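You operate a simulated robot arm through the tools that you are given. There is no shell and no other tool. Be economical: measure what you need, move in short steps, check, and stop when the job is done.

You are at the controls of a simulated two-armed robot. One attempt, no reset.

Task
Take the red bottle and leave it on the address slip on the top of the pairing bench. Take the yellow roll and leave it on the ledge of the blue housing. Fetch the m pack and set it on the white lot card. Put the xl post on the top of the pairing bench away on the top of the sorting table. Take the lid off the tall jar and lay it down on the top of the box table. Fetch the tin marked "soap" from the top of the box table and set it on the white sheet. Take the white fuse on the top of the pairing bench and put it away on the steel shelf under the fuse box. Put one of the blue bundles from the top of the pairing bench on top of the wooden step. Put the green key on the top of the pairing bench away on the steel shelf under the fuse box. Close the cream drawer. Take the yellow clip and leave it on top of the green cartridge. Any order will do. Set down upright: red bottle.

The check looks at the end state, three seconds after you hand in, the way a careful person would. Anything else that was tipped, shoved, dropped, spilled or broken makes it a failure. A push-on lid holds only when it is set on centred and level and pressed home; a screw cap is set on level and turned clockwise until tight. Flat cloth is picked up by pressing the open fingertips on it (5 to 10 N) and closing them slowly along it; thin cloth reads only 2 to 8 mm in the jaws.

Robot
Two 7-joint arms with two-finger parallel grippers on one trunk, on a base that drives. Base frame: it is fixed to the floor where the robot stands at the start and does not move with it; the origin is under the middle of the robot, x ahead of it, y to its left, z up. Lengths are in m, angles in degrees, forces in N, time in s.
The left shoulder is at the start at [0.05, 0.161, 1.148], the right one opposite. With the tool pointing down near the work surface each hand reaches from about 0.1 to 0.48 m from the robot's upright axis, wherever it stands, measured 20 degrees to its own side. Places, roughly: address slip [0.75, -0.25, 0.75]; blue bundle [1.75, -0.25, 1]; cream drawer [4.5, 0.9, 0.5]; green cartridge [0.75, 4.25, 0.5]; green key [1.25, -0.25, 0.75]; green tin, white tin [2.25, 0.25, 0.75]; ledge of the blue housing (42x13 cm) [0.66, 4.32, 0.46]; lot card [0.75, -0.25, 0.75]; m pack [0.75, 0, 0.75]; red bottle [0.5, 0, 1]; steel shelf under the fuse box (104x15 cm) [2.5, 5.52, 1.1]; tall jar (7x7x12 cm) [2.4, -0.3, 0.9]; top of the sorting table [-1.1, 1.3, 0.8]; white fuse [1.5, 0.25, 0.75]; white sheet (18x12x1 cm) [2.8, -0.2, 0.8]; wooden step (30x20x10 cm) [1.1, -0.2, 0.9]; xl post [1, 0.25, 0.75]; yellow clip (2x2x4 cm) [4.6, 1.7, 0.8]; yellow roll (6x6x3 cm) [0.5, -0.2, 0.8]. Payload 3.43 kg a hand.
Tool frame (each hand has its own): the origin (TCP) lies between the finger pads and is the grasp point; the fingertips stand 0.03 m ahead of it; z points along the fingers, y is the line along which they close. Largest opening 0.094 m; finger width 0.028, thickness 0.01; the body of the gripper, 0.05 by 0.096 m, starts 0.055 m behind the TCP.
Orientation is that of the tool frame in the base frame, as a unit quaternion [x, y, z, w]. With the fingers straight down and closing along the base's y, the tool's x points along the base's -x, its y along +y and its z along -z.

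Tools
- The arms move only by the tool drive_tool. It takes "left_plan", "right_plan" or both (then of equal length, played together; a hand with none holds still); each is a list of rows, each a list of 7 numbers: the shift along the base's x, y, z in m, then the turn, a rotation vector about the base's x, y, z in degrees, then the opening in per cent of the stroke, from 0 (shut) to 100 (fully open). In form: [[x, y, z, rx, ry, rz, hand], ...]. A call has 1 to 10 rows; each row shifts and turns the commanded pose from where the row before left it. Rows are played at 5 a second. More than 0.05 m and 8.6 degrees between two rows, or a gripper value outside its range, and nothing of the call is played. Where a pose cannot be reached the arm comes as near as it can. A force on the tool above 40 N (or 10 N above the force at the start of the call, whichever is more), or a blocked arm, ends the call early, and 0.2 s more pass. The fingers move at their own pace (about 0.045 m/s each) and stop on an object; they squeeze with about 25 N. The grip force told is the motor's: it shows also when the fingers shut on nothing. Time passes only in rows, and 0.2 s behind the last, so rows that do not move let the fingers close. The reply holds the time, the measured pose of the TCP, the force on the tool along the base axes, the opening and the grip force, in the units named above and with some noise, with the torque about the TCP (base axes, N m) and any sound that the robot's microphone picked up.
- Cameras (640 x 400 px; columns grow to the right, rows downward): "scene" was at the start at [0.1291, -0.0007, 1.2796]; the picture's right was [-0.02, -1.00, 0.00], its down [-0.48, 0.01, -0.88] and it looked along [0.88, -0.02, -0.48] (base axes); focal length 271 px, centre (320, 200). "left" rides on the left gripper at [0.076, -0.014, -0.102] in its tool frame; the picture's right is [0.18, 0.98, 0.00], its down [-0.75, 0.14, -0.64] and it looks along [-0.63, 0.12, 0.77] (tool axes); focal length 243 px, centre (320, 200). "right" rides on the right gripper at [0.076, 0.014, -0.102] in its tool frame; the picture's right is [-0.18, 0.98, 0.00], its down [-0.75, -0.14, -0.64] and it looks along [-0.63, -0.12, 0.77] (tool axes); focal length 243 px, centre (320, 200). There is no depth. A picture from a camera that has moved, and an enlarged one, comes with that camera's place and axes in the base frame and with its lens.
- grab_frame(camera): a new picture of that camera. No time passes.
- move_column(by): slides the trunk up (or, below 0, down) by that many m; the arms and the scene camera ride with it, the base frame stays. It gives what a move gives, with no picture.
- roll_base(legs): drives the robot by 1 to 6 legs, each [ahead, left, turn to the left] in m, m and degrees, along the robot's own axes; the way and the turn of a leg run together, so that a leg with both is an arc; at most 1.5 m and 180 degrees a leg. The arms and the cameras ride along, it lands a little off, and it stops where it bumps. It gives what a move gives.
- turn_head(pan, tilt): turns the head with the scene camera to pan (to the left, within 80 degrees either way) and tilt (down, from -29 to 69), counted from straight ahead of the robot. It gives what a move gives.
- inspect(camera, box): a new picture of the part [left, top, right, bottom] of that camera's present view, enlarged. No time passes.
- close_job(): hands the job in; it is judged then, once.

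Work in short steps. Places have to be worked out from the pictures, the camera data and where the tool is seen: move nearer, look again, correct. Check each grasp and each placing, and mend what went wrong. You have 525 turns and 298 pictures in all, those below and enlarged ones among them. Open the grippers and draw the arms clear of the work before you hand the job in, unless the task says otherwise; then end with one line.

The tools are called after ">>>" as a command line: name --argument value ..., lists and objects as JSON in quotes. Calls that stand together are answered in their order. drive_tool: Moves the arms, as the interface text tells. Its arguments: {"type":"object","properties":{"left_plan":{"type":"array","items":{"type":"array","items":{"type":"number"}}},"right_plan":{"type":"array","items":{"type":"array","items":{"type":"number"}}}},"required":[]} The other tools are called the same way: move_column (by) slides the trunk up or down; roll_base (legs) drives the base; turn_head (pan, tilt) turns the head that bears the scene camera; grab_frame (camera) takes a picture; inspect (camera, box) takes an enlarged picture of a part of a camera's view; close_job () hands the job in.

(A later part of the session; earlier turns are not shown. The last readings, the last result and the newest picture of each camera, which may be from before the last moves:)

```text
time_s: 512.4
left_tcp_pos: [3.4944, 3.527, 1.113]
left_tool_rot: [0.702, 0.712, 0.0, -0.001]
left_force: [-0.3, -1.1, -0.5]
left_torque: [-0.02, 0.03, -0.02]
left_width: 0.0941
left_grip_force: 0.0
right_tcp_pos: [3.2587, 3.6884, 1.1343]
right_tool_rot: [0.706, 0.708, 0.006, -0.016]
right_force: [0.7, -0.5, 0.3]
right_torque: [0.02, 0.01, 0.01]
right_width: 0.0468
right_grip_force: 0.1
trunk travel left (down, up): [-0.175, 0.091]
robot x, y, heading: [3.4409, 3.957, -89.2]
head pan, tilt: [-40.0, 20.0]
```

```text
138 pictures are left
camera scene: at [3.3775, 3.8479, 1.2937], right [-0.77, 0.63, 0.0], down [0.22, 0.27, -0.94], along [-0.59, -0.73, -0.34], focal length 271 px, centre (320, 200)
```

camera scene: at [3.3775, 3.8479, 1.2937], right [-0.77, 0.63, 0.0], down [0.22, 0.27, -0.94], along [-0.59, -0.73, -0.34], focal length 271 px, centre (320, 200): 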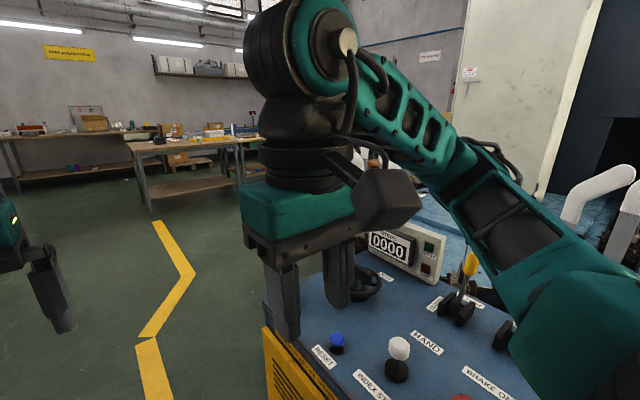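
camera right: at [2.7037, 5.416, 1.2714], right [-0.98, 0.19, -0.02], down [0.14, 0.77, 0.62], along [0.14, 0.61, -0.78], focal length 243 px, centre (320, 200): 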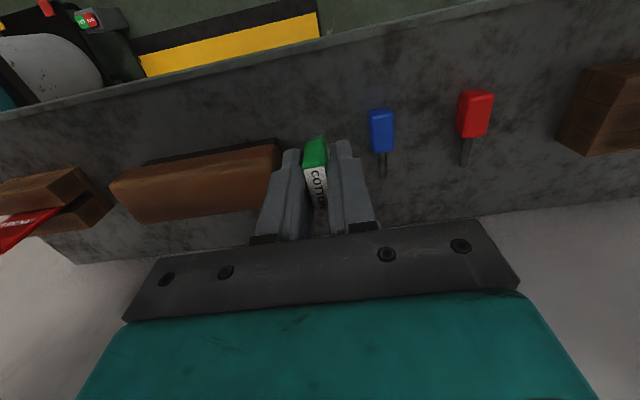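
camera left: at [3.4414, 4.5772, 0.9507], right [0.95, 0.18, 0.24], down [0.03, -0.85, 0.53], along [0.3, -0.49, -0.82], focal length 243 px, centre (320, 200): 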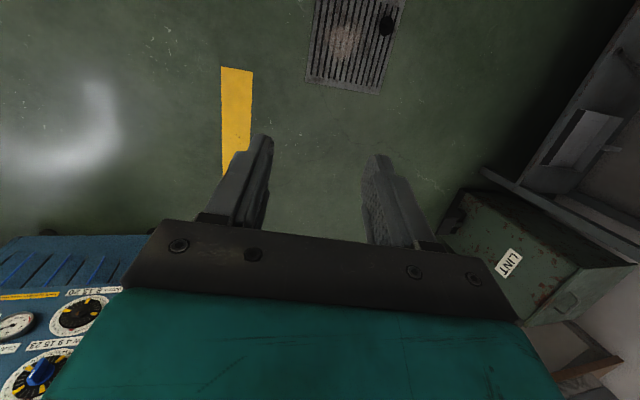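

The base touched the blue control console on my right. I shift left (+x) away from it, then continue ahead.

>>> roll_base --legs '[[0, 0.3, 0]]'

>>> grab_frame --camera "scene"

```text
time_s: 515.6
left_tcp_pos: [3.798, 3.5315, 1.1129]
left_tool_rot: [0.702, 0.712, 0.0, 0.0]
left_force: [0.2, -1.1, 0.5]
left_torque: [0.04, -0.05, -0.03]
left_width: 0.094
left_grip_force: 0.0
right_tcp_pos: [3.56, 3.692, 1.1338]
right_tool_rot: [0.705, 0.709, 0.005, -0.016]
right_force: [-0.4, 0.2, -0.3]
right_torque: [-0.03, -0.02, -0.02]
right_width: 0.0468
right_grip_force: 0.0
trunk travel left (down, up): [-0.175, 0.091]
robot x, y, heading: [3.7368, 3.964, -89.0]
head pan, tilt: [-40.0, 20.0]
```

```text
137 pictures are left
camera scene: at [3.6788, 3.852, 1.2938], right [-0.78, 0.63, 0.0], down [0.22, 0.27, -0.94], along [-0.59, -0.73, -0.34], focal length 271 px, centre (320, 200)
```

scene: 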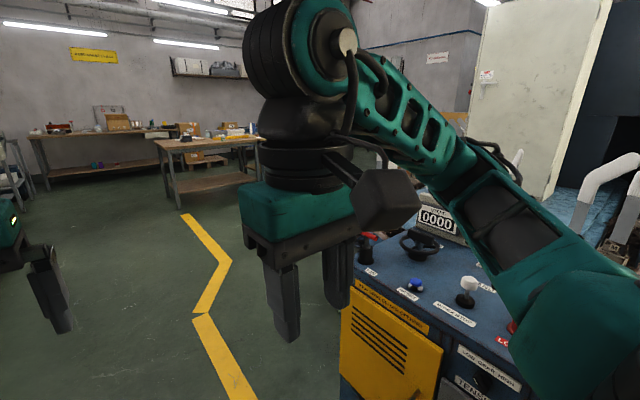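

>>> roll_base --legs '[[1.3, 0, -1], [1.3, 0, 0], [0, -1.2, 0], [0, -1.2, 0]]'

>>> turn_head --pan 0 --tilt 30

>>> grab_frame --camera "scene"

```text
time_s: 549.2
left_tcp_pos: [1.4224, 0.8751, 1.1135]
left_tool_rot: [0.701, 0.713, 0.001, -0.001]
left_force: [-0.6, -0.9, 0.2]
left_torque: [0.01, -0.03, 0.03]
left_width: 0.094
left_grip_force: 0.0
right_tcp_pos: [1.1863, 1.0365, 1.1341]
right_tool_rot: [0.704, 0.71, 0.006, -0.015]
right_force: [0.1, 0.2, -0.9]
right_torque: [-0.01, -0.01, -0.03]
right_width: 0.0471
right_grip_force: 0.1
trunk travel left (down, up): [-0.175, 0.091]
robot x, y, heading: [1.3651, 1.3098, -89.0]
head pan, tilt: [-40.0, 20.0]
```

```text
time_s: 550.3
left_tcp_pos: [1.4228, 0.8761, 1.1131]
left_tool_rot: [0.702, 0.713, 0.001, -0.002]
left_force: [-0.1, 0.6, 0.5]
left_torque: [0.01, -0.01, -0.02]
left_width: 0.0942
left_grip_force: 0.0
right_tcp_pos: [1.1853, 1.0359, 1.1348]
right_tool_rot: [0.704, 0.71, 0.006, -0.016]
right_force: [-0.8, 0.1, -0.2]
right_torque: [0.02, -0.01, 0.03]
right_width: 0.0471
right_grip_force: 0.0
trunk travel left (down, up): [-0.175, 0.091]
robot x, y, heading: [1.3637, 1.3094, -88.9]
head pan, tilt: [0.0, 30.0]
```

```text
136 pictures are left
camera scene: at [1.3643, 1.1783, 1.2777], right [-1.0, -0.02, 0.0], down [-0.01, 0.5, -0.87], along [0.01, -0.87, -0.5], focal length 271 px, centre (320, 200)
```

scene: 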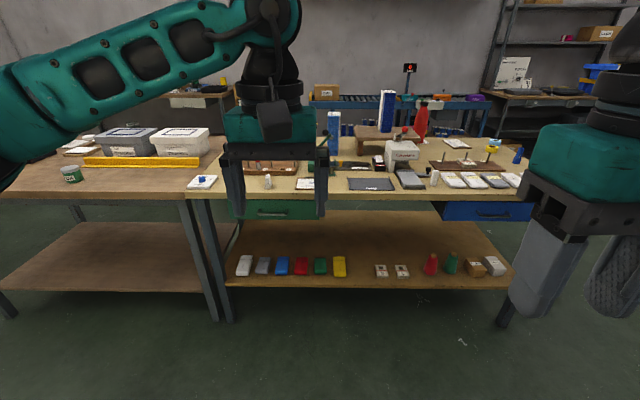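

>>> inspect --camera "scene" --box '[180, 120, 380, 220]'

>>> inspect --camera "scene" --box '[340, 90, 540, 210]'

```text
3.20 times, centred on (280, 170) of scene
camera zoom: at [1.3643, 1.1783, 1.2777], right [-1.0, -0.02, 0.0], down [-0.01, 0.5, -0.87], along [0.01, -0.87, -0.5], focal length 867 px, centre (448, 296)
```

zoom: 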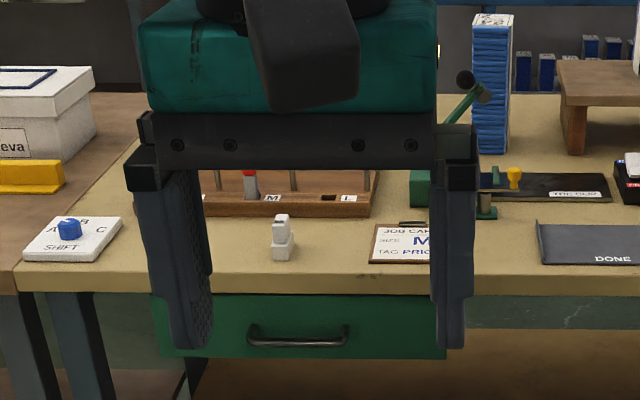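

```text
3.20 times, centred on (440, 150) of scene
camera zoom: at [1.3643, 1.1783, 1.2777], right [-1.0, -0.02, 0.0], down [-0.01, 0.5, -0.87], along [0.01, -0.87, -0.5], focal length 867 px, centre (-64, 360)
```

zoom: 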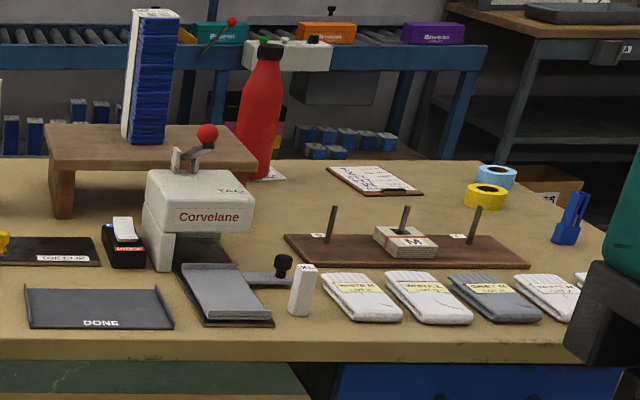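

Fuse ≈(1.575,0.24), XL post ≈(0.925,0.21), M pack ≈(0.739,0.058). I drive in so the left hand can take the XL post and the right the M pack.

>>> roll_base --legs '[[0, -0.53, -1], [0.69, 0, 0]]'

>>> turn_head --pan 0 --tilt 40

>>> grab_frame --camera "scene"

>>> grab_frame --camera "left"

>>> grab_frame --camera "right"

```text
time_s: 558.8
left_tcp_pos: [0.8856, 0.1823, 1.1126]
left_tool_rot: [0.707, 0.707, 0.001, 0.0]
left_force: [1.1, 0.4, 0.6]
left_torque: [-0.01, -0.03, 0.02]
left_width: 0.0941
left_grip_force: 0.1
right_tcp_pos: [0.6491, 0.346, 1.1346]
right_tool_rot: [0.711, 0.703, 0.006, -0.016]
right_force: [0.0, 0.8, -0.1]
right_torque: [0.01, -0.02, 0.03]
right_width: 0.0469
right_grip_force: 0.1
trunk travel left (down, up): [-0.175, 0.091]
robot x, y, heading: [0.8319, 0.6138, -90.1]
head pan, tilt: [0.0, 30.0]
```

```text
time_s: 559.6
left_tcp_pos: [0.8854, 0.1831, 1.1138]
left_tool_rot: [0.707, 0.707, 0.001, -0.001]
left_force: [-0.7, -0.2, -0.7]
left_torque: [0.02, 0.01, -0.04]
left_width: 0.0938
left_grip_force: 0.0
right_tcp_pos: [0.6498, 0.3478, 1.1348]
right_tool_rot: [0.71, 0.704, 0.006, -0.016]
right_force: [0.2, -0.3, -0.1]
right_torque: [-0.01, 0.04, 0.01]
right_width: 0.0468
right_grip_force: 0.0
trunk travel left (down, up): [-0.175, 0.091]
robot x, y, heading: [0.8318, 0.6153, -89.4]
head pan, tilt: [0.0, 40.0]
```

```text
133 pictures are left
camera scene: at [0.8309, 0.4911, 1.2624], right [-1.0, 0.0, 0.0], down [0.0, 0.64, -0.77], along [0.0, -0.77, -0.64], focal length 271 px, centre (320, 200)
```

scene: 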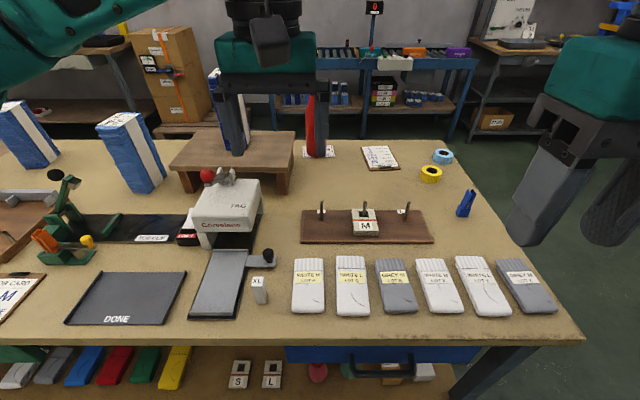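

```text
132 pictures are left
camera left: at [0.8704, 0.26, 1.2152], right [0.98, 0.18, 0.0], down [0.14, -0.76, 0.64], along [0.12, -0.63, -0.77], focal length 243 px, centre (320, 200)
```

left: 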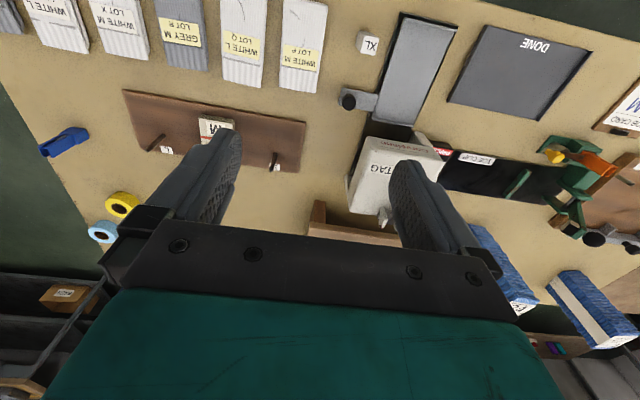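

```text
131 pictures are left
camera right: at [0.6661, 0.4194, 1.2393], right [0.98, -0.19, -0.02], down [-0.14, -0.77, 0.62], along [-0.13, -0.61, -0.78], focal length 243 px, centre (320, 200)
```

right: 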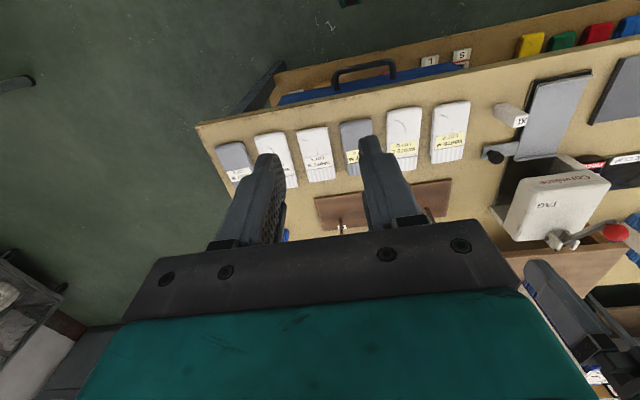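

>>> inspect --camera "scene" --box '[220, 230, 300, 320]'

>>> inspect --camera "scene" --box '[290, 180, 440, 260]'

```text
4.44 times, centred on (260, 275) of scene
camera zoom: at [0.8309, 0.4911, 1.2624], right [-1.0, 0.0, 0.0], down [0.0, 0.64, -0.77], along [0.0, -0.77, -0.64], focal length 1204 px, centre (587, -133)
```

zoom: 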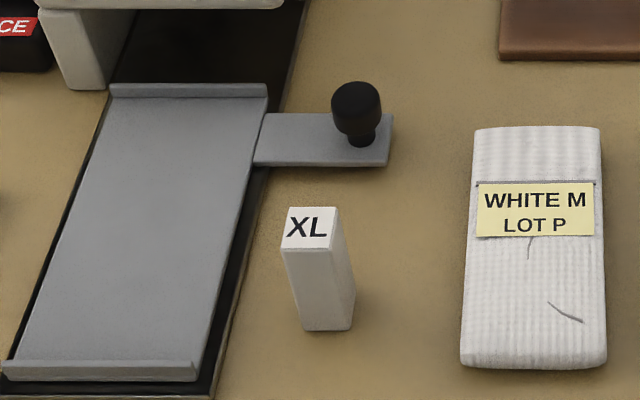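

```text
4.27 times, centred on (365, 220) of scene
camera zoom: at [0.8309, 0.4911, 1.2624], right [-1.0, 0.0, 0.0], down [0.0, 0.64, -0.77], along [0.0, -0.77, -0.64], focal length 1156 px, centre (128, 115)
```

zoom: 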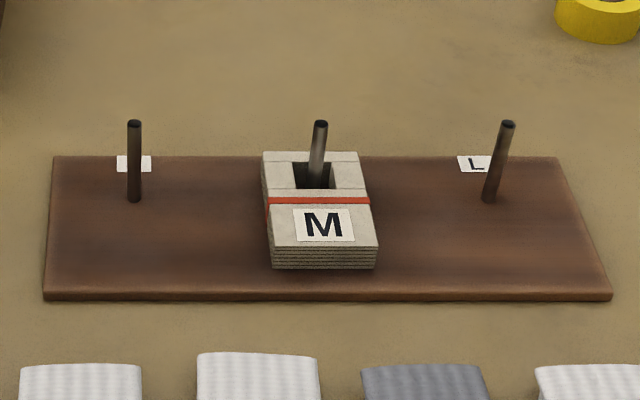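

Everything's axis-aligned. I take the XL post first with the left hand: move above (0.940,0.225) and descend partway.

>>> drive_tool --left_plan '[[0.027, 0.021, -0.02, 0, 0, 0, 60], [0.0275, 0.021, -0.02, 0, 0, 0, 50], [0, 0, -0.045, 0, 0, 0, 50], [0, 0, -0.045, 0, 0, 0, 50], [0, 0, -0.045, 0, 0, 0, 50], [0, 0, -0.03, 0, 0, 0, 50], [0, 0, 0, 0, 0, 0, 50]]'

>>> grab_frame --camera "left"

```text
time_s: 561.2
left_tcp_pos: [0.9399, 0.224, 0.9083]
left_tool_rot: [0.708, 0.707, 0.001, -0.001]
left_force: [0.1, 0.2, 0.3]
left_torque: [-0.02, -0.01, 0.03]
left_width: 0.047
left_grip_force: 0.1
right_tcp_pos: [0.6497, 0.346, 1.1357]
right_tool_rot: [0.711, 0.703, 0.006, -0.017]
right_force: [-0.1, -0.1, 0.6]
right_torque: [0.0, 0.03, 0.02]
right_width: 0.0469
right_grip_force: 0.1
trunk travel left (down, up): [-0.175, 0.091]
robot x, y, heading: [0.8375, 0.6169, -89.9]
head pan, tilt: [0.0, 40.0]
```

```text
128 pictures are left
camera left: at [0.9261, 0.3023, 1.0109], right [0.98, 0.18, 0.0], down [0.14, -0.75, 0.64], along [0.12, -0.63, -0.77], focal length 243 px, centre (320, 200)
```

left: 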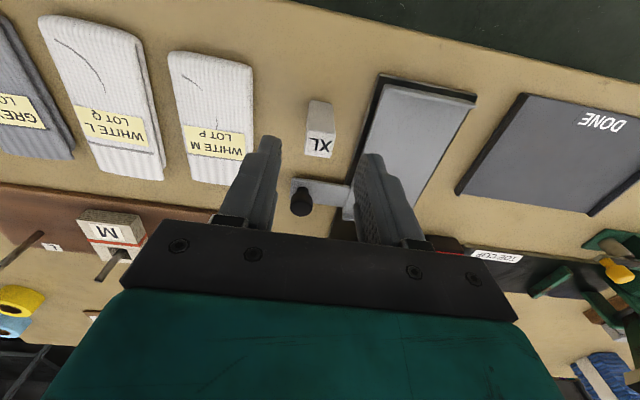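

Aligned. Down to z≈0.855 and close.

>>> drive_tool --left_plan '[[0.001, 0.001, -0.03, 0, 0, 0, 50], [0, 0, -0.023, 0, 0, 0, 50], [0, 0, 0, 0, 0, 0, 30], [0, 0, 0, 0, 0, 0, 0], [0, 0, 0, 0, 0, 0, 0], [0, 0, 0, 0, 0, 0, 0], [0, 0, 0.02, 0, 0, 0, 0], [0, 0, 0.04, 0, 0, 0, 0], [0, 0, 0, 0, 0, 0, 0]]'

>>> inspect --camera "scene" --box '[200, 180, 330, 320]'

```text
time_s: 563.2
left_tcp_pos: [0.94, 0.227, 0.9161]
left_tool_rot: [0.708, 0.707, 0.001, 0.0]
left_force: [0.5, -0.7, -0.4]
left_torque: [-0.02, -0.01, -0.02]
left_width: 0.0215
left_grip_force: 24.9
right_tcp_pos: [0.6501, 0.3473, 1.1336]
right_tool_rot: [0.71, 0.704, 0.006, -0.017]
right_force: [-0.5, -0.9, -0.3]
right_torque: [-0.01, -0.01, 0.01]
right_width: 0.047
right_grip_force: 0.0
trunk travel left (down, up): [-0.175, 0.091]
robot x, y, heading: [0.8324, 0.6137, -89.9]
head pan, tilt: [0.0, 40.0]
```

```text
2.86 times, centred on (265, 250) of scene
camera zoom: at [0.8309, 0.4911, 1.2623], right [-1.0, 0.0, 0.0], down [0.0, 0.64, -0.77], along [0.0, -0.77, -0.64], focal length 774 px, centre (477, 57)
```

zoom: 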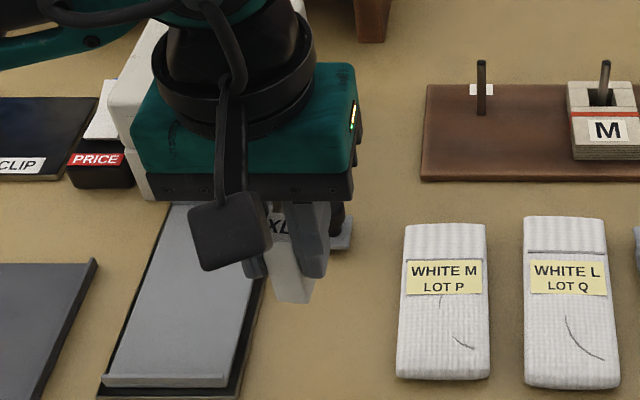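

XL post is in hand. I raise it aside, move 3 cm closer, and bring the right hand tilted 45° forward toward the M pack.

>>> drive_tool --left_plan '[[0, 0.01, 0.04, 0, 0, 0, 0], [0, 0.01, 0.04, 0, 0, 0, 0], [0, 0.02, 0.04, 0, 0, 0, 0], [0.02, 0.02, 0.03, 0, 0, 0, 0], [0.02, 0.02, 0, 0, 0, 0, 0], [0.02, 0, 0, 0, 0, 0, 0], [0, 0, 0, 0, 0, 0, 0]]' --right_plan '[[0.01, -0.02, -0.01, -7.5, 0, 0, 60], [0.01, -0.02, -0.01, -7.5, 0, 0, 80], [0.01, -0.02, -0.02, -7.5, 0, 0, 100], [0.01, -0.02, -0.02, -7.5, 0, 0, 100], [0.01, -0.03, -0.02, -7.5, 0, 0, 100], [0.01, -0.03, -0.02, -7.5, 0, 0, 100], [0, 0, 0, 0, 0, 0, 100]]'

>>> roll_base --legs '[[0.03, 0, 0]]'

>>> grab_frame --camera "right"

>>> grab_frame --camera "scene"

```text
time_s: 564.8
left_tcp_pos: [1.0016, 0.305, 1.0637]
left_tool_rot: [0.707, 0.707, 0.001, 0.0]
left_force: [-0.5, 0.3, -0.5]
left_torque: [-0.02, -0.02, -0.02]
left_width: 0.0213
left_grip_force: 25.1
right_tcp_pos: [0.7099, 0.2054, 1.0329]
right_tool_rot: [0.661, 0.653, -0.263, 0.257]
right_force: [-0.2, 0.6, -0.6]
right_torque: [-0.02, 0.01, 0.0]
right_width: 0.0941
right_grip_force: 0.1
trunk travel left (down, up): [-0.175, 0.091]
robot x, y, heading: [0.8312, 0.6124, -90.0]
head pan, tilt: [0.0, 40.0]
```

```text
time_s: 565.6
left_tcp_pos: [1.0018, 0.2858, 1.0656]
left_tool_rot: [0.705, 0.709, 0.001, 0.0]
left_force: [0.3, 0.3, 0.2]
left_torque: [-0.04, -0.02, -0.01]
left_width: 0.0211
left_grip_force: 25.5
right_tcp_pos: [0.7091, 0.1869, 1.0347]
right_tool_rot: [0.661, 0.653, -0.264, 0.258]
right_force: [-0.4, -0.3, 0.1]
right_torque: [0.0, -0.01, -0.01]
right_width: 0.0941
right_grip_force: 0.0
trunk travel left (down, up): [-0.175, 0.091]
robot x, y, heading: [0.8299, 0.5926, -89.7]
head pan, tilt: [0.0, 40.0]
```

```text
126 pictures are left
camera right: at [0.7259, 0.3124, 1.0568], right [0.98, -0.15, 0.12], down [-0.14, -0.11, 0.98], along [-0.13, -0.98, -0.13], focal length 243 px, centre (320, 200)
```

right: 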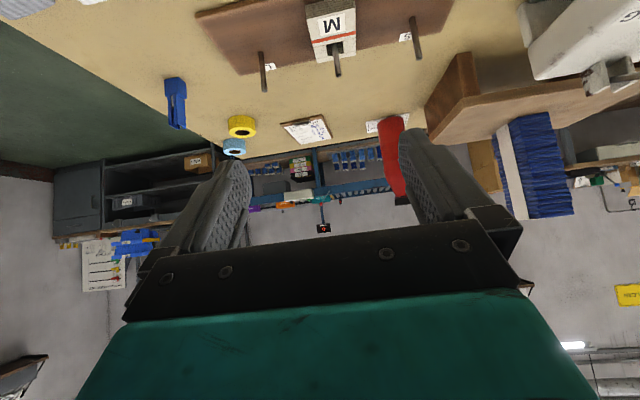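

```text
125 pictures are left
camera scene: at [0.831, 0.4722, 1.2624], right [-1.0, 0.0, 0.0], down [0.0, 0.64, -0.77], along [0.0, -0.77, -0.64], focal length 271 px, centre (320, 200)
```

scene: 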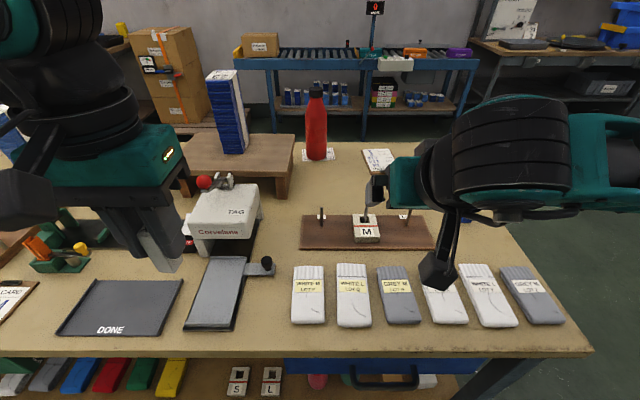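

M pack at ≈(0.730,0.045). I move to a start point on the approach axis at (0.730,0.13,0.93) and check.

>>> drive_tool --right_plan '[[0.007, -0.02, -0.035, 0, 0, 0, 100], [0.007, -0.02, -0.035, 0, 0, 0, 100], [0.007, -0.017, -0.035, 0, 0, 0, 100], [0, 0, 0, 0, 0, 0, 100]]'

>>> grab_frame --camera "right"

```text
time_s: 566.6
left_tcp_pos: [1.0007, 0.2851, 1.0653]
left_tool_rot: [0.706, 0.708, 0.001, -0.001]
left_force: [-0.9, -0.1, 0.2]
left_torque: [0.0, 0.0, 0.03]
left_width: 0.0213
left_grip_force: 25.3
right_tcp_pos: [0.7316, 0.1285, 0.9267]
right_tool_rot: [0.661, 0.654, -0.263, 0.258]
right_force: [0.1, -0.2, -0.8]
right_torque: [-0.02, -0.01, -0.01]
right_width: 0.0941
right_grip_force: 0.1
trunk travel left (down, up): [-0.175, 0.091]
robot x, y, heading: [0.8336, 0.5963, -90.0]
head pan, tilt: [0.0, 40.0]
```

```text
124 pictures are left
camera right: at [0.7472, 0.2545, 0.9487], right [0.98, -0.15, 0.12], down [-0.14, -0.11, 0.98], along [-0.13, -0.98, -0.13], focal length 243 px, centre (320, 200)
```

right: 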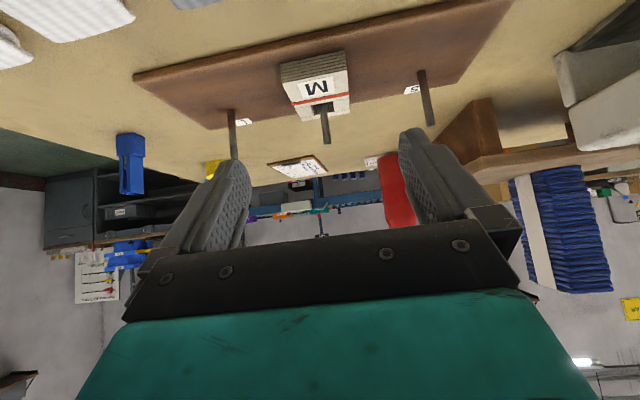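

Block spans y 0.013–0.082, x centre 0.7315. I advance along the tool axis to (0.7315,0.045,0.846) and close.

>>> drive_tool --right_plan '[[0, -0.028, -0.027, 0, 0, 0, 100], [0, -0.028, -0.027, 0, 0, 0, 100], [0, -0.027, -0.024, 0, 0, 0, 100], [0, 0, 0, 0, 0, 0, 100]]'

>>> grab_frame --camera "right"

>>> inspect --camera "scene" --box '[290, 150, 450, 280]'

```text
time_s: 567.6
left_tcp_pos: [0.9998, 0.2859, 1.0659]
left_tool_rot: [0.706, 0.708, 0.0, -0.001]
left_force: [0.0, 0.4, 0.1]
left_torque: [-0.03, -0.01, 0.0]
left_width: 0.021
left_grip_force: 24.9
right_tcp_pos: [0.7312, 0.0465, 0.8493]
right_tool_rot: [0.661, 0.654, -0.263, 0.257]
right_force: [0.0, -0.1, -0.1]
right_torque: [0.02, -0.01, -0.01]
right_width: 0.094
right_grip_force: 0.1
trunk travel left (down, up): [-0.175, 0.091]
robot x, y, heading: [0.8339, 0.5949, -90.1]
head pan, tilt: [0.0, 40.0]
```

```text
123 pictures are left
camera right: at [0.7459, 0.1723, 0.8724], right [0.98, -0.15, 0.12], down [-0.14, -0.11, 0.98], along [-0.13, -0.98, -0.13], focal length 243 px, centre (320, 200)
```

right: 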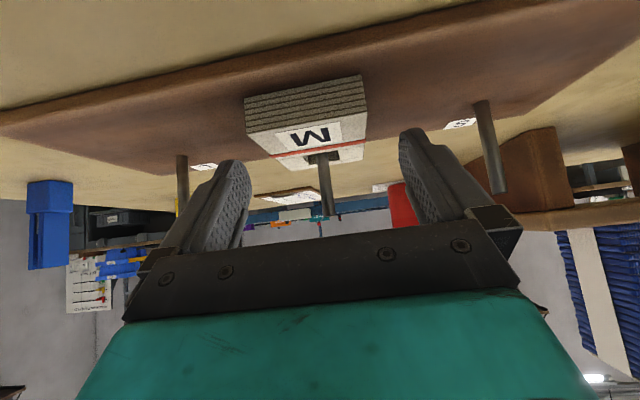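

```text
3.08 times, centred on (370, 215) of scene
camera zoom: at [0.8309, 0.4715, 1.2624], right [-1.0, 0.0, 0.0], down [0.0, 0.64, -0.77], along [0.0, -0.77, -0.64], focal length 833 px, centre (166, 154)
```

zoom: 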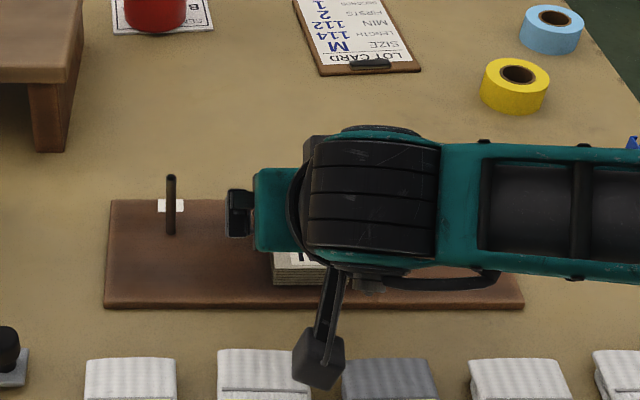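

The pack is thin (≈17 mm) so I drop 5 mm, shift 1 cm back so the fingertip corners centre on it, and close.

>>> drive_tool --right_plan '[[-0.001, 0.01, 0, 0, 0, 0, 100], [0, 0, -0.005, 0, 0, 0, 100], [0, 0, 0, 0, 0, 0, 60], [0, 0, 0, 0, 0, 0, 40], [0, 0, 0, 0, 0, 0, 0], [0, 0, 0, 0, 0, 0, 0]]'

>>> grab_frame --camera "right"

```text
time_s: 569.0
left_tcp_pos: [0.9999, 0.2857, 1.0656]
left_tool_rot: [0.706, 0.708, 0.0, -0.001]
left_force: [0.1, -0.6, 0.1]
left_torque: [-0.02, -0.02, 0.01]
left_width: 0.0208
left_grip_force: 25.1
right_tcp_pos: [0.7297, 0.0567, 0.8454]
right_tool_rot: [0.662, 0.653, -0.264, 0.258]
right_force: [-0.6, 0.7, 0.5]
right_torque: [0.0, 0.0, -0.03]
right_width: 0.0529
right_grip_force: 25.2
trunk travel left (down, up): [-0.175, 0.091]
robot x, y, heading: [0.8315, 0.5929, -89.8]
head pan, tilt: [0.0, 40.0]
```

```text
121 pictures are left
camera right: at [0.7458, 0.1824, 0.8683], right [0.98, -0.15, 0.12], down [-0.14, -0.11, 0.98], along [-0.13, -0.98, -0.13], focal length 243 px, centre (320, 200)
```

right: 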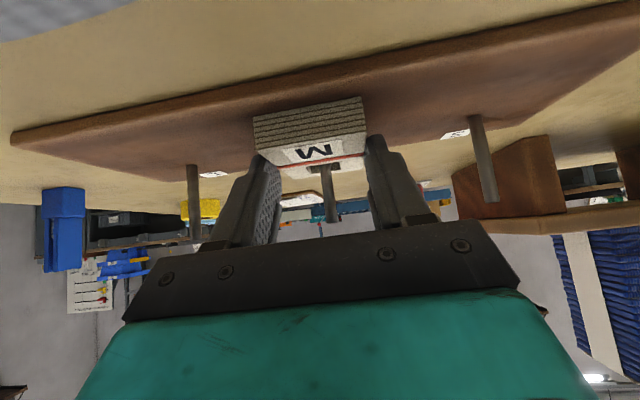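

Gripped at 53 mm. I lift straight up off the peg.

>>> drive_tool --right_plan '[[0, 0, 0.01, 0, 0, 0, 0], [0, 0, 0.02, 0, 0, 0, 0], [0, 0, 0.03, 0, 0, 0, 0], [0, 0, 0.04, 0, 0, 0, 0], [0, 0, 0.04, 0, 0, 0, 0], [0, 0, 0, 0, 0, 0, 0]]'

>>> grab_frame --camera "right"

>>> grab_frame --camera "scene"

```text
time_s: 570.4
left_tcp_pos: [1.0001, 0.2855, 1.0658]
left_tool_rot: [0.706, 0.708, 0.0, 0.0]
left_force: [-0.6, 0.3, -0.3]
left_torque: [-0.01, -0.01, -0.03]
left_width: 0.0211
left_grip_force: 24.8
right_tcp_pos: [0.7295, 0.0573, 0.9854]
right_tool_rot: [0.662, 0.653, -0.264, 0.257]
right_force: [-0.7, -0.1, -0.9]
right_torque: [0.03, -0.02, 0.0]
right_width: 0.0527
right_grip_force: 25.1
trunk travel left (down, up): [-0.175, 0.091]
robot x, y, heading: [0.83, 0.5958, -89.8]
head pan, tilt: [0.0, 40.0]
```

```text
120 pictures are left
camera right: at [0.7463, 0.183, 1.0084], right [0.98, -0.15, 0.12], down [-0.14, -0.11, 0.98], along [-0.13, -0.98, -0.13], focal length 243 px, centre (320, 200)
```

right: 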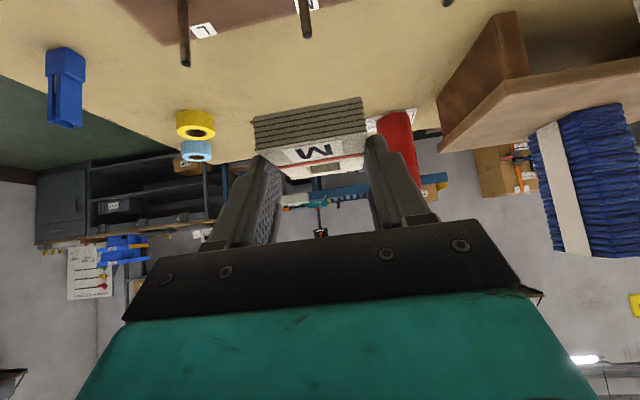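

```text
119 pictures are left
camera scene: at [0.8309, 0.4715, 1.2623], right [-1.0, 0.0, 0.0], down [0.0, 0.64, -0.77], along [0.0, -0.77, -0.64], focal length 271 px, centre (320, 200)
```

scene: 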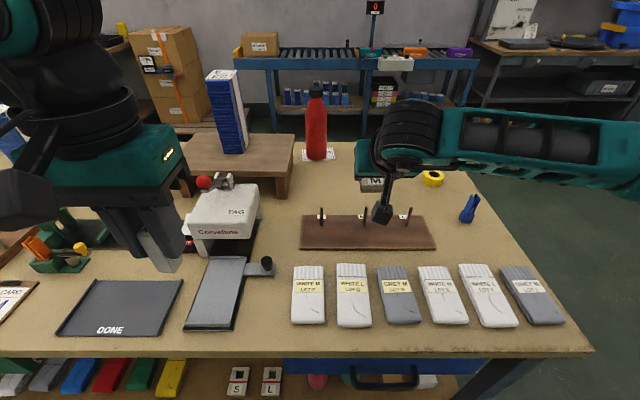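

Both objects held. First the sorting table at (−1.1,1.3): back off, move along the bench and turn to face it.

>>> drive_tool --right_plan '[[0, 0.04, 0.02, 0, 0, 0, 0], [0, 0.045, 0.02, 0, 0, 0, 0], [0, 0.045, 0.01, 0, 0, 0, 0], [0, 0.03, 0, 0, 0, 0, 0], [0, 0, 0, 0, 0, 0, 0]]'

>>> roll_base --legs '[[-0.6, 0, 0], [0, -0.5, 0], [0, 0, -90]]'

>>> turn_head --pan 0 --tilt 25

>>> grab_frame --camera "scene"

```text
time_s: 571.6
left_tcp_pos: [1.001, 0.2862, 1.065]
left_tool_rot: [0.706, 0.708, 0.001, 0.0]
left_force: [-0.5, 0.6, -1.1]
left_torque: [0.02, 0.03, -0.02]
left_width: 0.0214
left_grip_force: 24.9
right_tcp_pos: [0.7298, 0.2168, 1.0345]
right_tool_rot: [0.662, 0.653, -0.263, 0.257]
right_force: [-0.1, 0.3, 0.0]
right_torque: [0.05, -0.02, -0.01]
right_width: 0.053
right_grip_force: 24.9
trunk travel left (down, up): [-0.175, 0.091]
robot x, y, heading: [0.8354, 0.5935, -89.8]
head pan, tilt: [0.0, 40.0]
```

```text
time_s: 583.2
left_tcp_pos: [0.0247, 1.0209, 1.0662]
left_tool_rot: [1.0, 0.005, 0.001, -0.001]
left_force: [0.6, 0.0, -0.3]
left_torque: [-0.01, -0.01, 0.02]
left_width: 0.0211
left_grip_force: 25.1
right_tcp_pos: [-0.0479, 1.2889, 1.0328]
right_tool_rot: [0.93, -0.003, -0.368, -0.003]
right_force: [-0.6, -0.7, -0.7]
right_torque: [0.02, 0.03, 0.01]
right_width: 0.0526
right_grip_force: 25.2
trunk travel left (down, up): [-0.175, 0.091]
robot x, y, heading: [0.3317, 1.1926, -179.2]
head pan, tilt: [0.0, 40.0]
```

```text
time_s: 584.0
left_tcp_pos: [0.0244, 1.0208, 1.0659]
left_tool_rot: [1.0, 0.004, 0.0, -0.001]
left_force: [0.4, 0.1, 0.3]
left_torque: [0.01, 0.02, 0.03]
left_width: 0.0209
left_grip_force: 25.3
right_tcp_pos: [-0.0486, 1.2893, 1.0336]
right_tool_rot: [0.93, -0.003, -0.368, -0.003]
right_force: [0.5, -0.3, -0.4]
right_torque: [0.0, 0.02, 0.02]
right_width: 0.0531
right_grip_force: 25.8
trunk travel left (down, up): [-0.175, 0.091]
robot x, y, heading: [0.3322, 1.1926, -179.6]
head pan, tilt: [0.0, 25.0]
```

```text
118 pictures are left
camera scene: at [0.1988, 1.1904, 1.2856], right [-0.01, 1.0, 0.0], down [0.42, 0.0, -0.91], along [-0.91, -0.01, -0.42], focal length 271 px, centre (320, 200)
```

scene: 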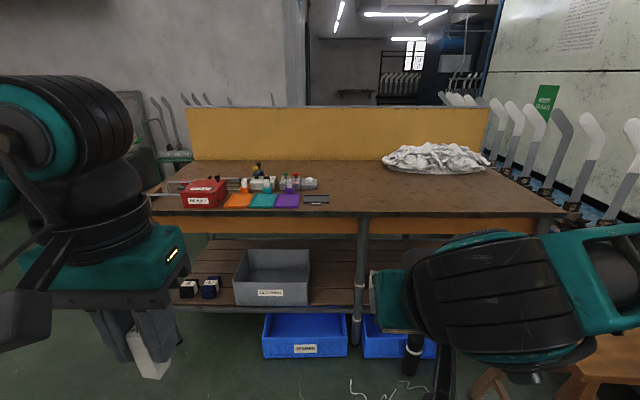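

Table front edge is at x≈−0.73; a free area lies between the small items and the cloth (y≈1.3). I drive so the left hand gets there.

>>> roll_base --legs '[[0.4, -0.27, -0.5]]'

>>> turn_head --pan 0 --tilt 40

>>> grab_frame --camera "scene"

```text
time_s: 587.0
left_tcp_pos: [-0.3781, 1.2847, 1.0665]
left_tool_rot: [1.0, 0.004, 0.0, 0.0]
left_force: [0.5, -1.2, 0.7]
left_torque: [-0.02, -0.03, 0.02]
left_width: 0.0212
left_grip_force: 24.8
right_tcp_pos: [-0.4515, 1.5557, 1.0336]
right_tool_rot: [0.93, -0.003, -0.368, -0.002]
right_force: [0.2, -0.3, 0.3]
right_torque: [-0.02, -0.01, -0.01]
right_width: 0.0528
right_grip_force: 24.9
trunk travel left (down, up): [-0.175, 0.091]
robot x, y, heading: [-0.0701, 1.454, -179.7]
head pan, tilt: [0.0, 25.0]
```

```text
time_s: 587.7
left_tcp_pos: [-0.377, 1.2863, 1.0652]
left_tool_rot: [1.0, 0.003, 0.001, 0.0]
left_force: [0.7, 0.3, -0.8]
left_torque: [-0.03, -0.01, 0.0]
left_width: 0.0209
left_grip_force: 25.1
right_tcp_pos: [-0.45, 1.5545, 1.0342]
right_tool_rot: [0.93, -0.003, -0.368, -0.003]
right_force: [0.3, -0.6, 0.1]
right_torque: [-0.02, 0.02, 0.0]
right_width: 0.0528
right_grip_force: 25.0
trunk travel left (down, up): [-0.175, 0.091]
robot x, y, heading: [-0.0699, 1.4562, -179.4]
head pan, tilt: [0.0, 40.0]
```

```text
117 pictures are left
camera scene: at [-0.1954, 1.4554, 1.2624], right [-0.01, 1.0, 0.0], down [0.64, 0.01, -0.77], along [-0.77, -0.01, -0.64], focal length 271 px, centre (320, 200)
```

scene: 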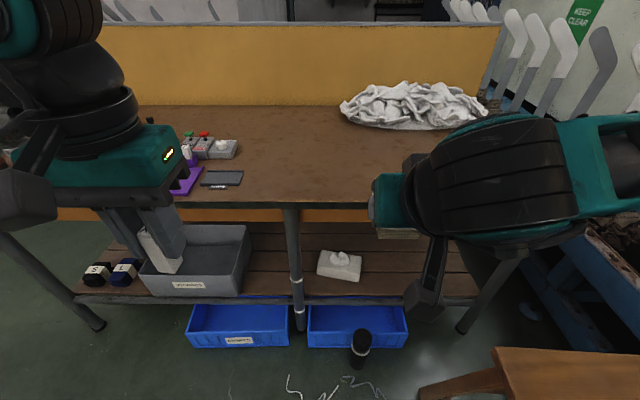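

A thermos stands on the floor near the bins, so I keep the base at x≥−0.33: advance 0.25 m, then extend the left arm over the table.

>>> roll_base --legs '[[0.25, 0, 0]]'

>>> drive_tool --left_plan '[[-0.04, 0, 0, 0, 0, 0, 0], [-0.045, 0, 0, 0, 0, 0, 0], [-0.045, 0, 0, 0, 0, 0, 0], [-0.04, 0, -0.02, 0, 0, 0, 0], [0, 0, -0.045, 0, 0, 0, 0], [0, 0, -0.045, 0, 0, 0, 0], [0, 0, -0.03, 0, 0, 0, 0], [0, 0, 0, 0, 0, 0, 0]]'

>>> grab_frame --camera "scene"

>>> grab_frame --camera "left"

```text
time_s: 589.5
left_tcp_pos: [-0.6216, 1.2826, 1.0652]
left_tool_rot: [1.0, 0.006, 0.0, 0.0]
left_force: [0.5, -0.2, -1.2]
left_torque: [0.0, -0.01, 0.04]
left_width: 0.0211
left_grip_force: 25.2
right_tcp_pos: [-0.6938, 1.5521, 1.0341]
right_tool_rot: [0.93, -0.002, -0.368, -0.003]
right_force: [-1.5, -1.2, -0.8]
right_torque: [0.01, -0.02, 0.03]
right_width: 0.0533
right_grip_force: 25.3
trunk travel left (down, up): [-0.175, 0.091]
robot x, y, heading: [-0.3116, 1.4538, -179.5]
head pan, tilt: [0.0, 40.0]
```

```text
time_s: 591.3
left_tcp_pos: [-0.7892, 1.2846, 0.9253]
left_tool_rot: [1.0, 0.005, 0.001, 0.0]
left_force: [-0.5, -0.2, 0.3]
left_torque: [0.0, 0.04, -0.01]
left_width: 0.0214
left_grip_force: 25.1
right_tcp_pos: [-0.6926, 1.552, 1.035]
right_tool_rot: [0.93, -0.002, -0.368, -0.003]
right_force: [0.6, -0.2, -0.5]
right_torque: [0.0, -0.03, 0.01]
right_width: 0.0528
right_grip_force: 25.6
trunk travel left (down, up): [-0.175, 0.091]
robot x, y, heading: [-0.3079, 1.4532, -179.4]
head pan, tilt: [0.0, 40.0]
```

```text
116 pictures are left
camera scene: at [-0.4383, 1.4528, 1.2623], right [-0.01, 1.0, 0.0], down [0.64, 0.01, -0.77], along [-0.77, -0.01, -0.64], focal length 271 px, centre (320, 200)
```

scene: 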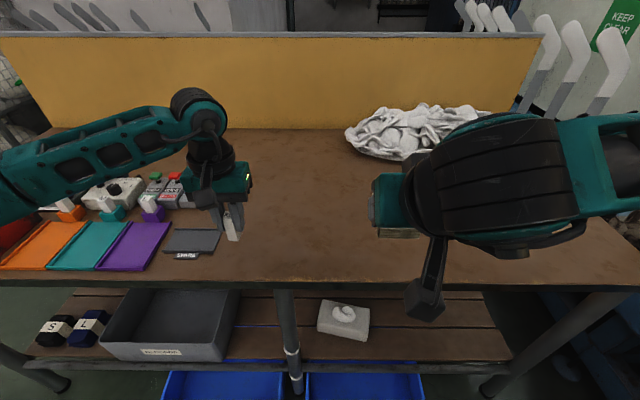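

```text
115 pictures are left
camera left: at [-0.7136, 1.301, 1.0281], right [0.19, -0.98, 0.0], down [-0.75, -0.15, 0.64], along [-0.63, -0.12, -0.77], focal length 243 px, centre (320, 200)
```

left: 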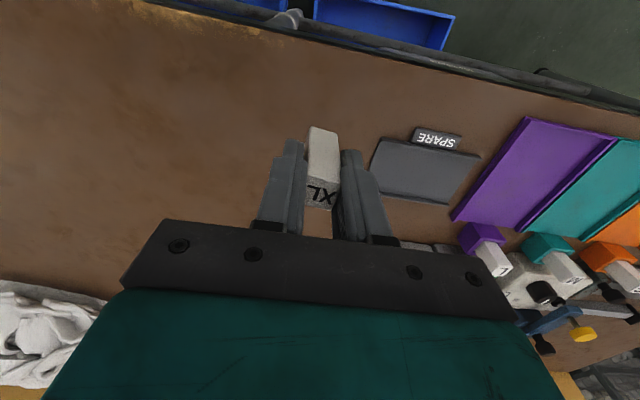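

Spot is clear (right of the SPARE plate). I move 3 cm further in and lower.

>>> drive_tool --left_plan '[[-0.03, 0.02, -0.02, 0, 0, 0, 0], [0, 0, -0.025, 0, 0, 0, 0], [0, 0, -0.006, 0, 0, 0, 0], [0, 0, 0, 0, 0, 0, 0]]'

```text
time_s: 592.3
left_tcp_pos: [-0.8197, 1.3039, 0.8756]
left_tool_rot: [1.0, 0.005, 0.001, 0.0]
left_force: [-0.9, -0.6, -0.5]
left_torque: [0.01, 0.04, 0.02]
left_width: 0.0211
left_grip_force: 25.3
right_tcp_pos: [-0.6936, 1.552, 1.0344]
right_tool_rot: [0.93, -0.002, -0.368, -0.004]
right_force: [0.3, 0.5, 0.1]
right_torque: [-0.02, 0.01, -0.01]
right_width: 0.0529
right_grip_force: 25.2
trunk travel left (down, up): [-0.175, 0.091]
robot x, y, heading: [-0.3111, 1.4523, -179.4]
head pan, tilt: [0.0, 40.0]
```

>>> drive_tool --left_plan '[[0, 0, -0.003, 0, 0, 0, 0], [0, 0, -0.003, 0, 0, 0, 0], [0, 0, -0.003, 0, 0, 0, 0], [0, 0, 0, 0, 0, 0, 0]]'

>>> inspect --camera "scene" --box '[150, 130, 310, 290]'

```text
time_s: 593.3
left_tcp_pos: [-0.8188, 1.3031, 0.8673]
left_tool_rot: [1.0, 0.005, 0.001, 0.0]
left_force: [0.2, 0.2, 0.0]
left_torque: [0.01, 0.02, 0.0]
left_width: 0.021
left_grip_force: 25.2
right_tcp_pos: [-0.6932, 1.5524, 1.0337]
right_tool_rot: [0.93, -0.002, -0.368, -0.004]
right_force: [-0.2, -0.3, -0.6]
right_torque: [0.03, 0.01, 0.02]
right_width: 0.0531
right_grip_force: 25.7
trunk travel left (down, up): [-0.175, 0.091]
robot x, y, heading: [-0.3118, 1.4544, -179.3]
head pan, tilt: [0.0, 40.0]
```

```text
2.50 times, centred on (230, 210) of scene
camera zoom: at [-0.4383, 1.4528, 1.2623], right [-0.01, 1.0, 0.0], down [0.64, 0.01, -0.77], along [-0.77, -0.01, -0.64], focal length 677 px, centre (545, 175)
```

zoom: 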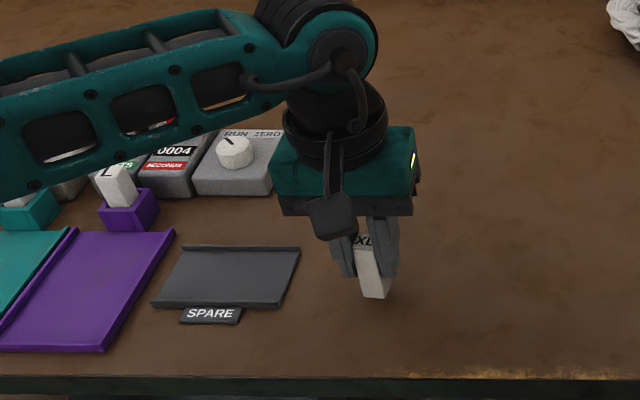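

>>> drive_tool --left_plan '[[0, 0, -0.003, 0, 0, 0, 0], [0, 0, -0.003, 0, 0, 0, 0], [0, 0, 0, 0, 0, 0, 0]]'

```text
time_s: 594.1
left_tcp_pos: [-0.8206, 1.3027, 0.8602]
left_tool_rot: [1.0, 0.006, 0.002, 0.0]
left_force: [-0.1, 1.9, 0.5]
left_torque: [0.0, 0.0, 0.03]
left_width: 0.0212
left_grip_force: 25.0
right_tcp_pos: [-0.6938, 1.5511, 1.0341]
right_tool_rot: [0.93, -0.002, -0.368, -0.003]
right_force: [0.0, 0.6, -1.1]
right_torque: [0.0, 0.03, 0.0]
right_width: 0.0531
right_grip_force: 25.1
trunk travel left (down, up): [-0.175, 0.091]
robot x, y, heading: [-0.311, 1.4515, -179.4]
head pan, tilt: [0.0, 40.0]
```

>>> drive_tool --left_plan '[[0, 0, -0.002, 0, 0, 0, 0], [0, 0, -0.002, 0, 0, 0, 0], [0, 0, 0, 0, 0, 0, 0]]'

```text
time_s: 594.9
left_tcp_pos: [-0.8201, 1.3021, 0.8555]
left_tool_rot: [1.0, 0.005, 0.001, 0.0]
left_force: [-0.3, 0.0, -0.4]
left_torque: [-0.02, 0.0, -0.02]
left_width: 0.0209
left_grip_force: 25.5
right_tcp_pos: [-0.6931, 1.5515, 1.0338]
right_tool_rot: [0.93, -0.002, -0.368, -0.004]
right_force: [0.7, -0.1, -0.9]
right_torque: [-0.03, 0.01, -0.02]
right_width: 0.0527
right_grip_force: 25.0
trunk travel left (down, up): [-0.175, 0.091]
robot x, y, heading: [-0.3121, 1.4539, -179.4]
head pan, tilt: [0.0, 40.0]
```

>>> drive_tool --left_plan '[[0, 0, -0.003, 0, 0, 0, 0], [0, 0, -0.003, 0, 0, 0, 0], [0, 0, 0, 0, 0, 0, 0]]'

>>> inspect --camera "scene" --box '[150, 130, 310, 290]'

```text
time_s: 595.7
left_tcp_pos: [-0.8215, 1.3018, 0.8538]
left_tool_rot: [1.0, 0.005, -0.004, -0.001]
left_force: [0.9, -5.2, 31.5]
left_torque: [-0.29, -0.25, 0.0]
left_width: 0.0215
left_grip_force: 24.5
right_tcp_pos: [-0.6917, 1.5524, 1.0356]
right_tool_rot: [0.929, -0.002, -0.37, -0.003]
right_force: [0.1, 0.5, -0.4]
right_torque: [-0.01, -0.02, 0.01]
right_width: 0.0527
right_grip_force: 25.2
trunk travel left (down, up): [-0.175, 0.091]
robot x, y, heading: [-0.316, 1.4521, -179.4]
head pan, tilt: [0.0, 40.0]
```

```text
2.50 times, centred on (230, 210) of scene
camera zoom: at [-0.4356, 1.4531, 1.2631], right [-0.01, 1.0, 0.0], down [0.64, 0.01, -0.77], along [-0.77, -0.01, -0.64], focal length 677 px, centre (545, 175)
```

zoom: 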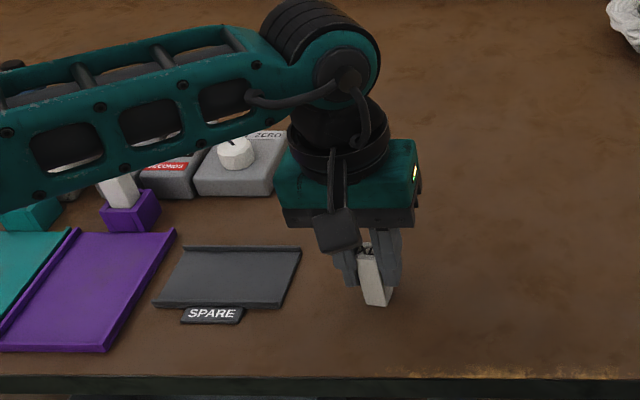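

Firm contact. I relieve 4 mm, open and rise, then check.

>>> drive_tool --left_plan '[[0, 0, 0.004, 0, 0, 0, 0], [0, 0, 0, 0, 0, 0, 0], [0, 0, 0, 0, 0, 0, 30], [0, 0, 0, 0, 0, 0, 50], [0, 0, 0, 0, 0, 0, 50], [0, 0, 0.03, 0, 0, 0, 50], [0, 0, 0.045, 0, 0, 0, 50], [0, 0, 0.045, 0, 0, 0, 50], [0, 0, 0.045, 0, 0, 0, 50]]'

>>> grab_frame --camera "scene"

```text
time_s: 597.7
left_tcp_pos: [-0.8211, 1.3016, 1.0175]
left_tool_rot: [1.0, 0.005, 0.001, -0.001]
left_force: [-0.7, -0.6, 0.0]
left_torque: [-0.01, 0.01, -0.01]
left_width: 0.0472
left_grip_force: 0.0
right_tcp_pos: [-0.6924, 1.5522, 1.0351]
right_tool_rot: [0.93, -0.002, -0.368, -0.003]
right_force: [0.8, -0.6, -0.5]
right_torque: [0.01, -0.02, -0.04]
right_width: 0.053
right_grip_force: 24.9
trunk travel left (down, up): [-0.175, 0.091]
robot x, y, heading: [-0.3128, 1.4508, -179.2]
head pan, tilt: [0.0, 40.0]
```

```text
112 pictures are left
camera scene: at [-0.4381, 1.453, 1.2623], right [-0.01, 1.0, 0.0], down [0.64, 0.01, -0.77], along [-0.77, -0.01, -0.64], focal length 271 px, centre (320, 200)
```

scene: 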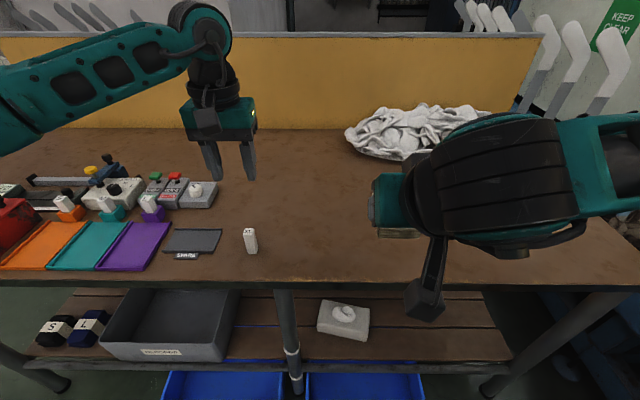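

XL post stands on the sorting table. I retract the left arm, turn round, and go to the bench's front end to pick the yellow roll with the left hand.

>>> drive_tool --left_plan '[[0.045, 0, 0.01, 0, 0, 0, 60], [0.045, 0, 0.01, 0, 0, 0, 80], [0.045, 0, 0.01, 0, 0, 0, 100], [0.03, 0, 0.01, 0, 0, 0, 100], [0, 0, 0, 0, 0, 0, 100]]'

>>> roll_base --legs '[[-0.15, 0, 0], [0, 0.4, 0], [0, 0, 179.5], [0, -1.3, 0]]'

>>> turn_head --pan 0 --tilt 45

>>> grab_frame --camera "scene"

```text
time_s: 598.9
left_tcp_pos: [-0.6536, 1.3033, 1.0573]
left_tool_rot: [1.0, 0.005, 0.002, 0.001]
left_force: [-0.2, 0.2, 0.6]
left_torque: [-0.02, -0.01, -0.02]
left_width: 0.094
left_grip_force: 0.1
right_tcp_pos: [-0.6932, 1.552, 1.034]
right_tool_rot: [0.93, -0.002, -0.367, -0.004]
right_force: [-0.5, -0.4, -0.6]
right_torque: [0.0, -0.01, -0.04]
right_width: 0.053
right_grip_force: 25.6
trunk travel left (down, up): [-0.175, 0.091]
robot x, y, heading: [-0.3104, 1.4518, -179.3]
head pan, tilt: [0.0, 40.0]
```

```text
time_s: 622.4
left_tcp_pos: [0.1558, -0.1052, 1.0579]
left_tool_rot: [0.021, 1.0, 0.0, -0.001]
left_force: [1.2, 0.0, -0.1]
left_torque: [0.0, -0.02, -0.01]
left_width: 0.094
left_grip_force: 0.0
right_tcp_pos: [0.1816, -0.3558, 1.0346]
right_tool_rot: [0.026, 0.929, -0.013, 0.368]
right_force: [-1.3, -0.7, 0.0]
right_torque: [0.02, 0.02, -0.02]
right_width: 0.053
right_grip_force: 25.3
trunk travel left (down, up): [-0.175, 0.091]
robot x, y, heading: [-0.197, -0.2398, -2.5]
head pan, tilt: [0.0, 40.0]
```

```text
time_s: 623.0
left_tcp_pos: [0.1549, -0.1049, 1.057]
left_tool_rot: [0.021, 1.0, 0.0, -0.002]
left_force: [-0.5, 0.2, -0.7]
left_torque: [-0.01, 0.0, 0.04]
left_width: 0.094
left_grip_force: 0.1
right_tcp_pos: [0.1817, -0.3554, 1.0338]
right_tool_rot: [0.026, 0.929, -0.012, 0.368]
right_force: [-0.9, 0.9, -0.5]
right_torque: [-0.01, 0.04, -0.01]
right_width: 0.0529
right_grip_force: 24.5
trunk travel left (down, up): [-0.175, 0.091]
robot x, y, heading: [-0.1961, -0.2373, -2.2]
head pan, tilt: [0.0, 45.0]
```

```text
111 pictures are left
camera scene: at [-0.0751, -0.241, 1.2551], right [-0.04, -1.0, 0.0], down [-0.71, 0.03, -0.71], along [0.71, -0.03, -0.71], focal length 271 px, centre (320, 200)
```

scene: 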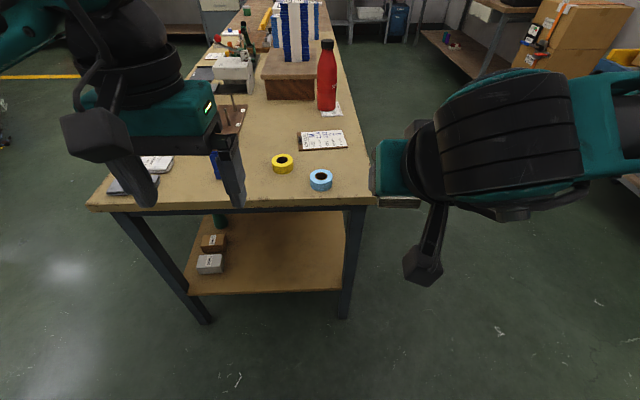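

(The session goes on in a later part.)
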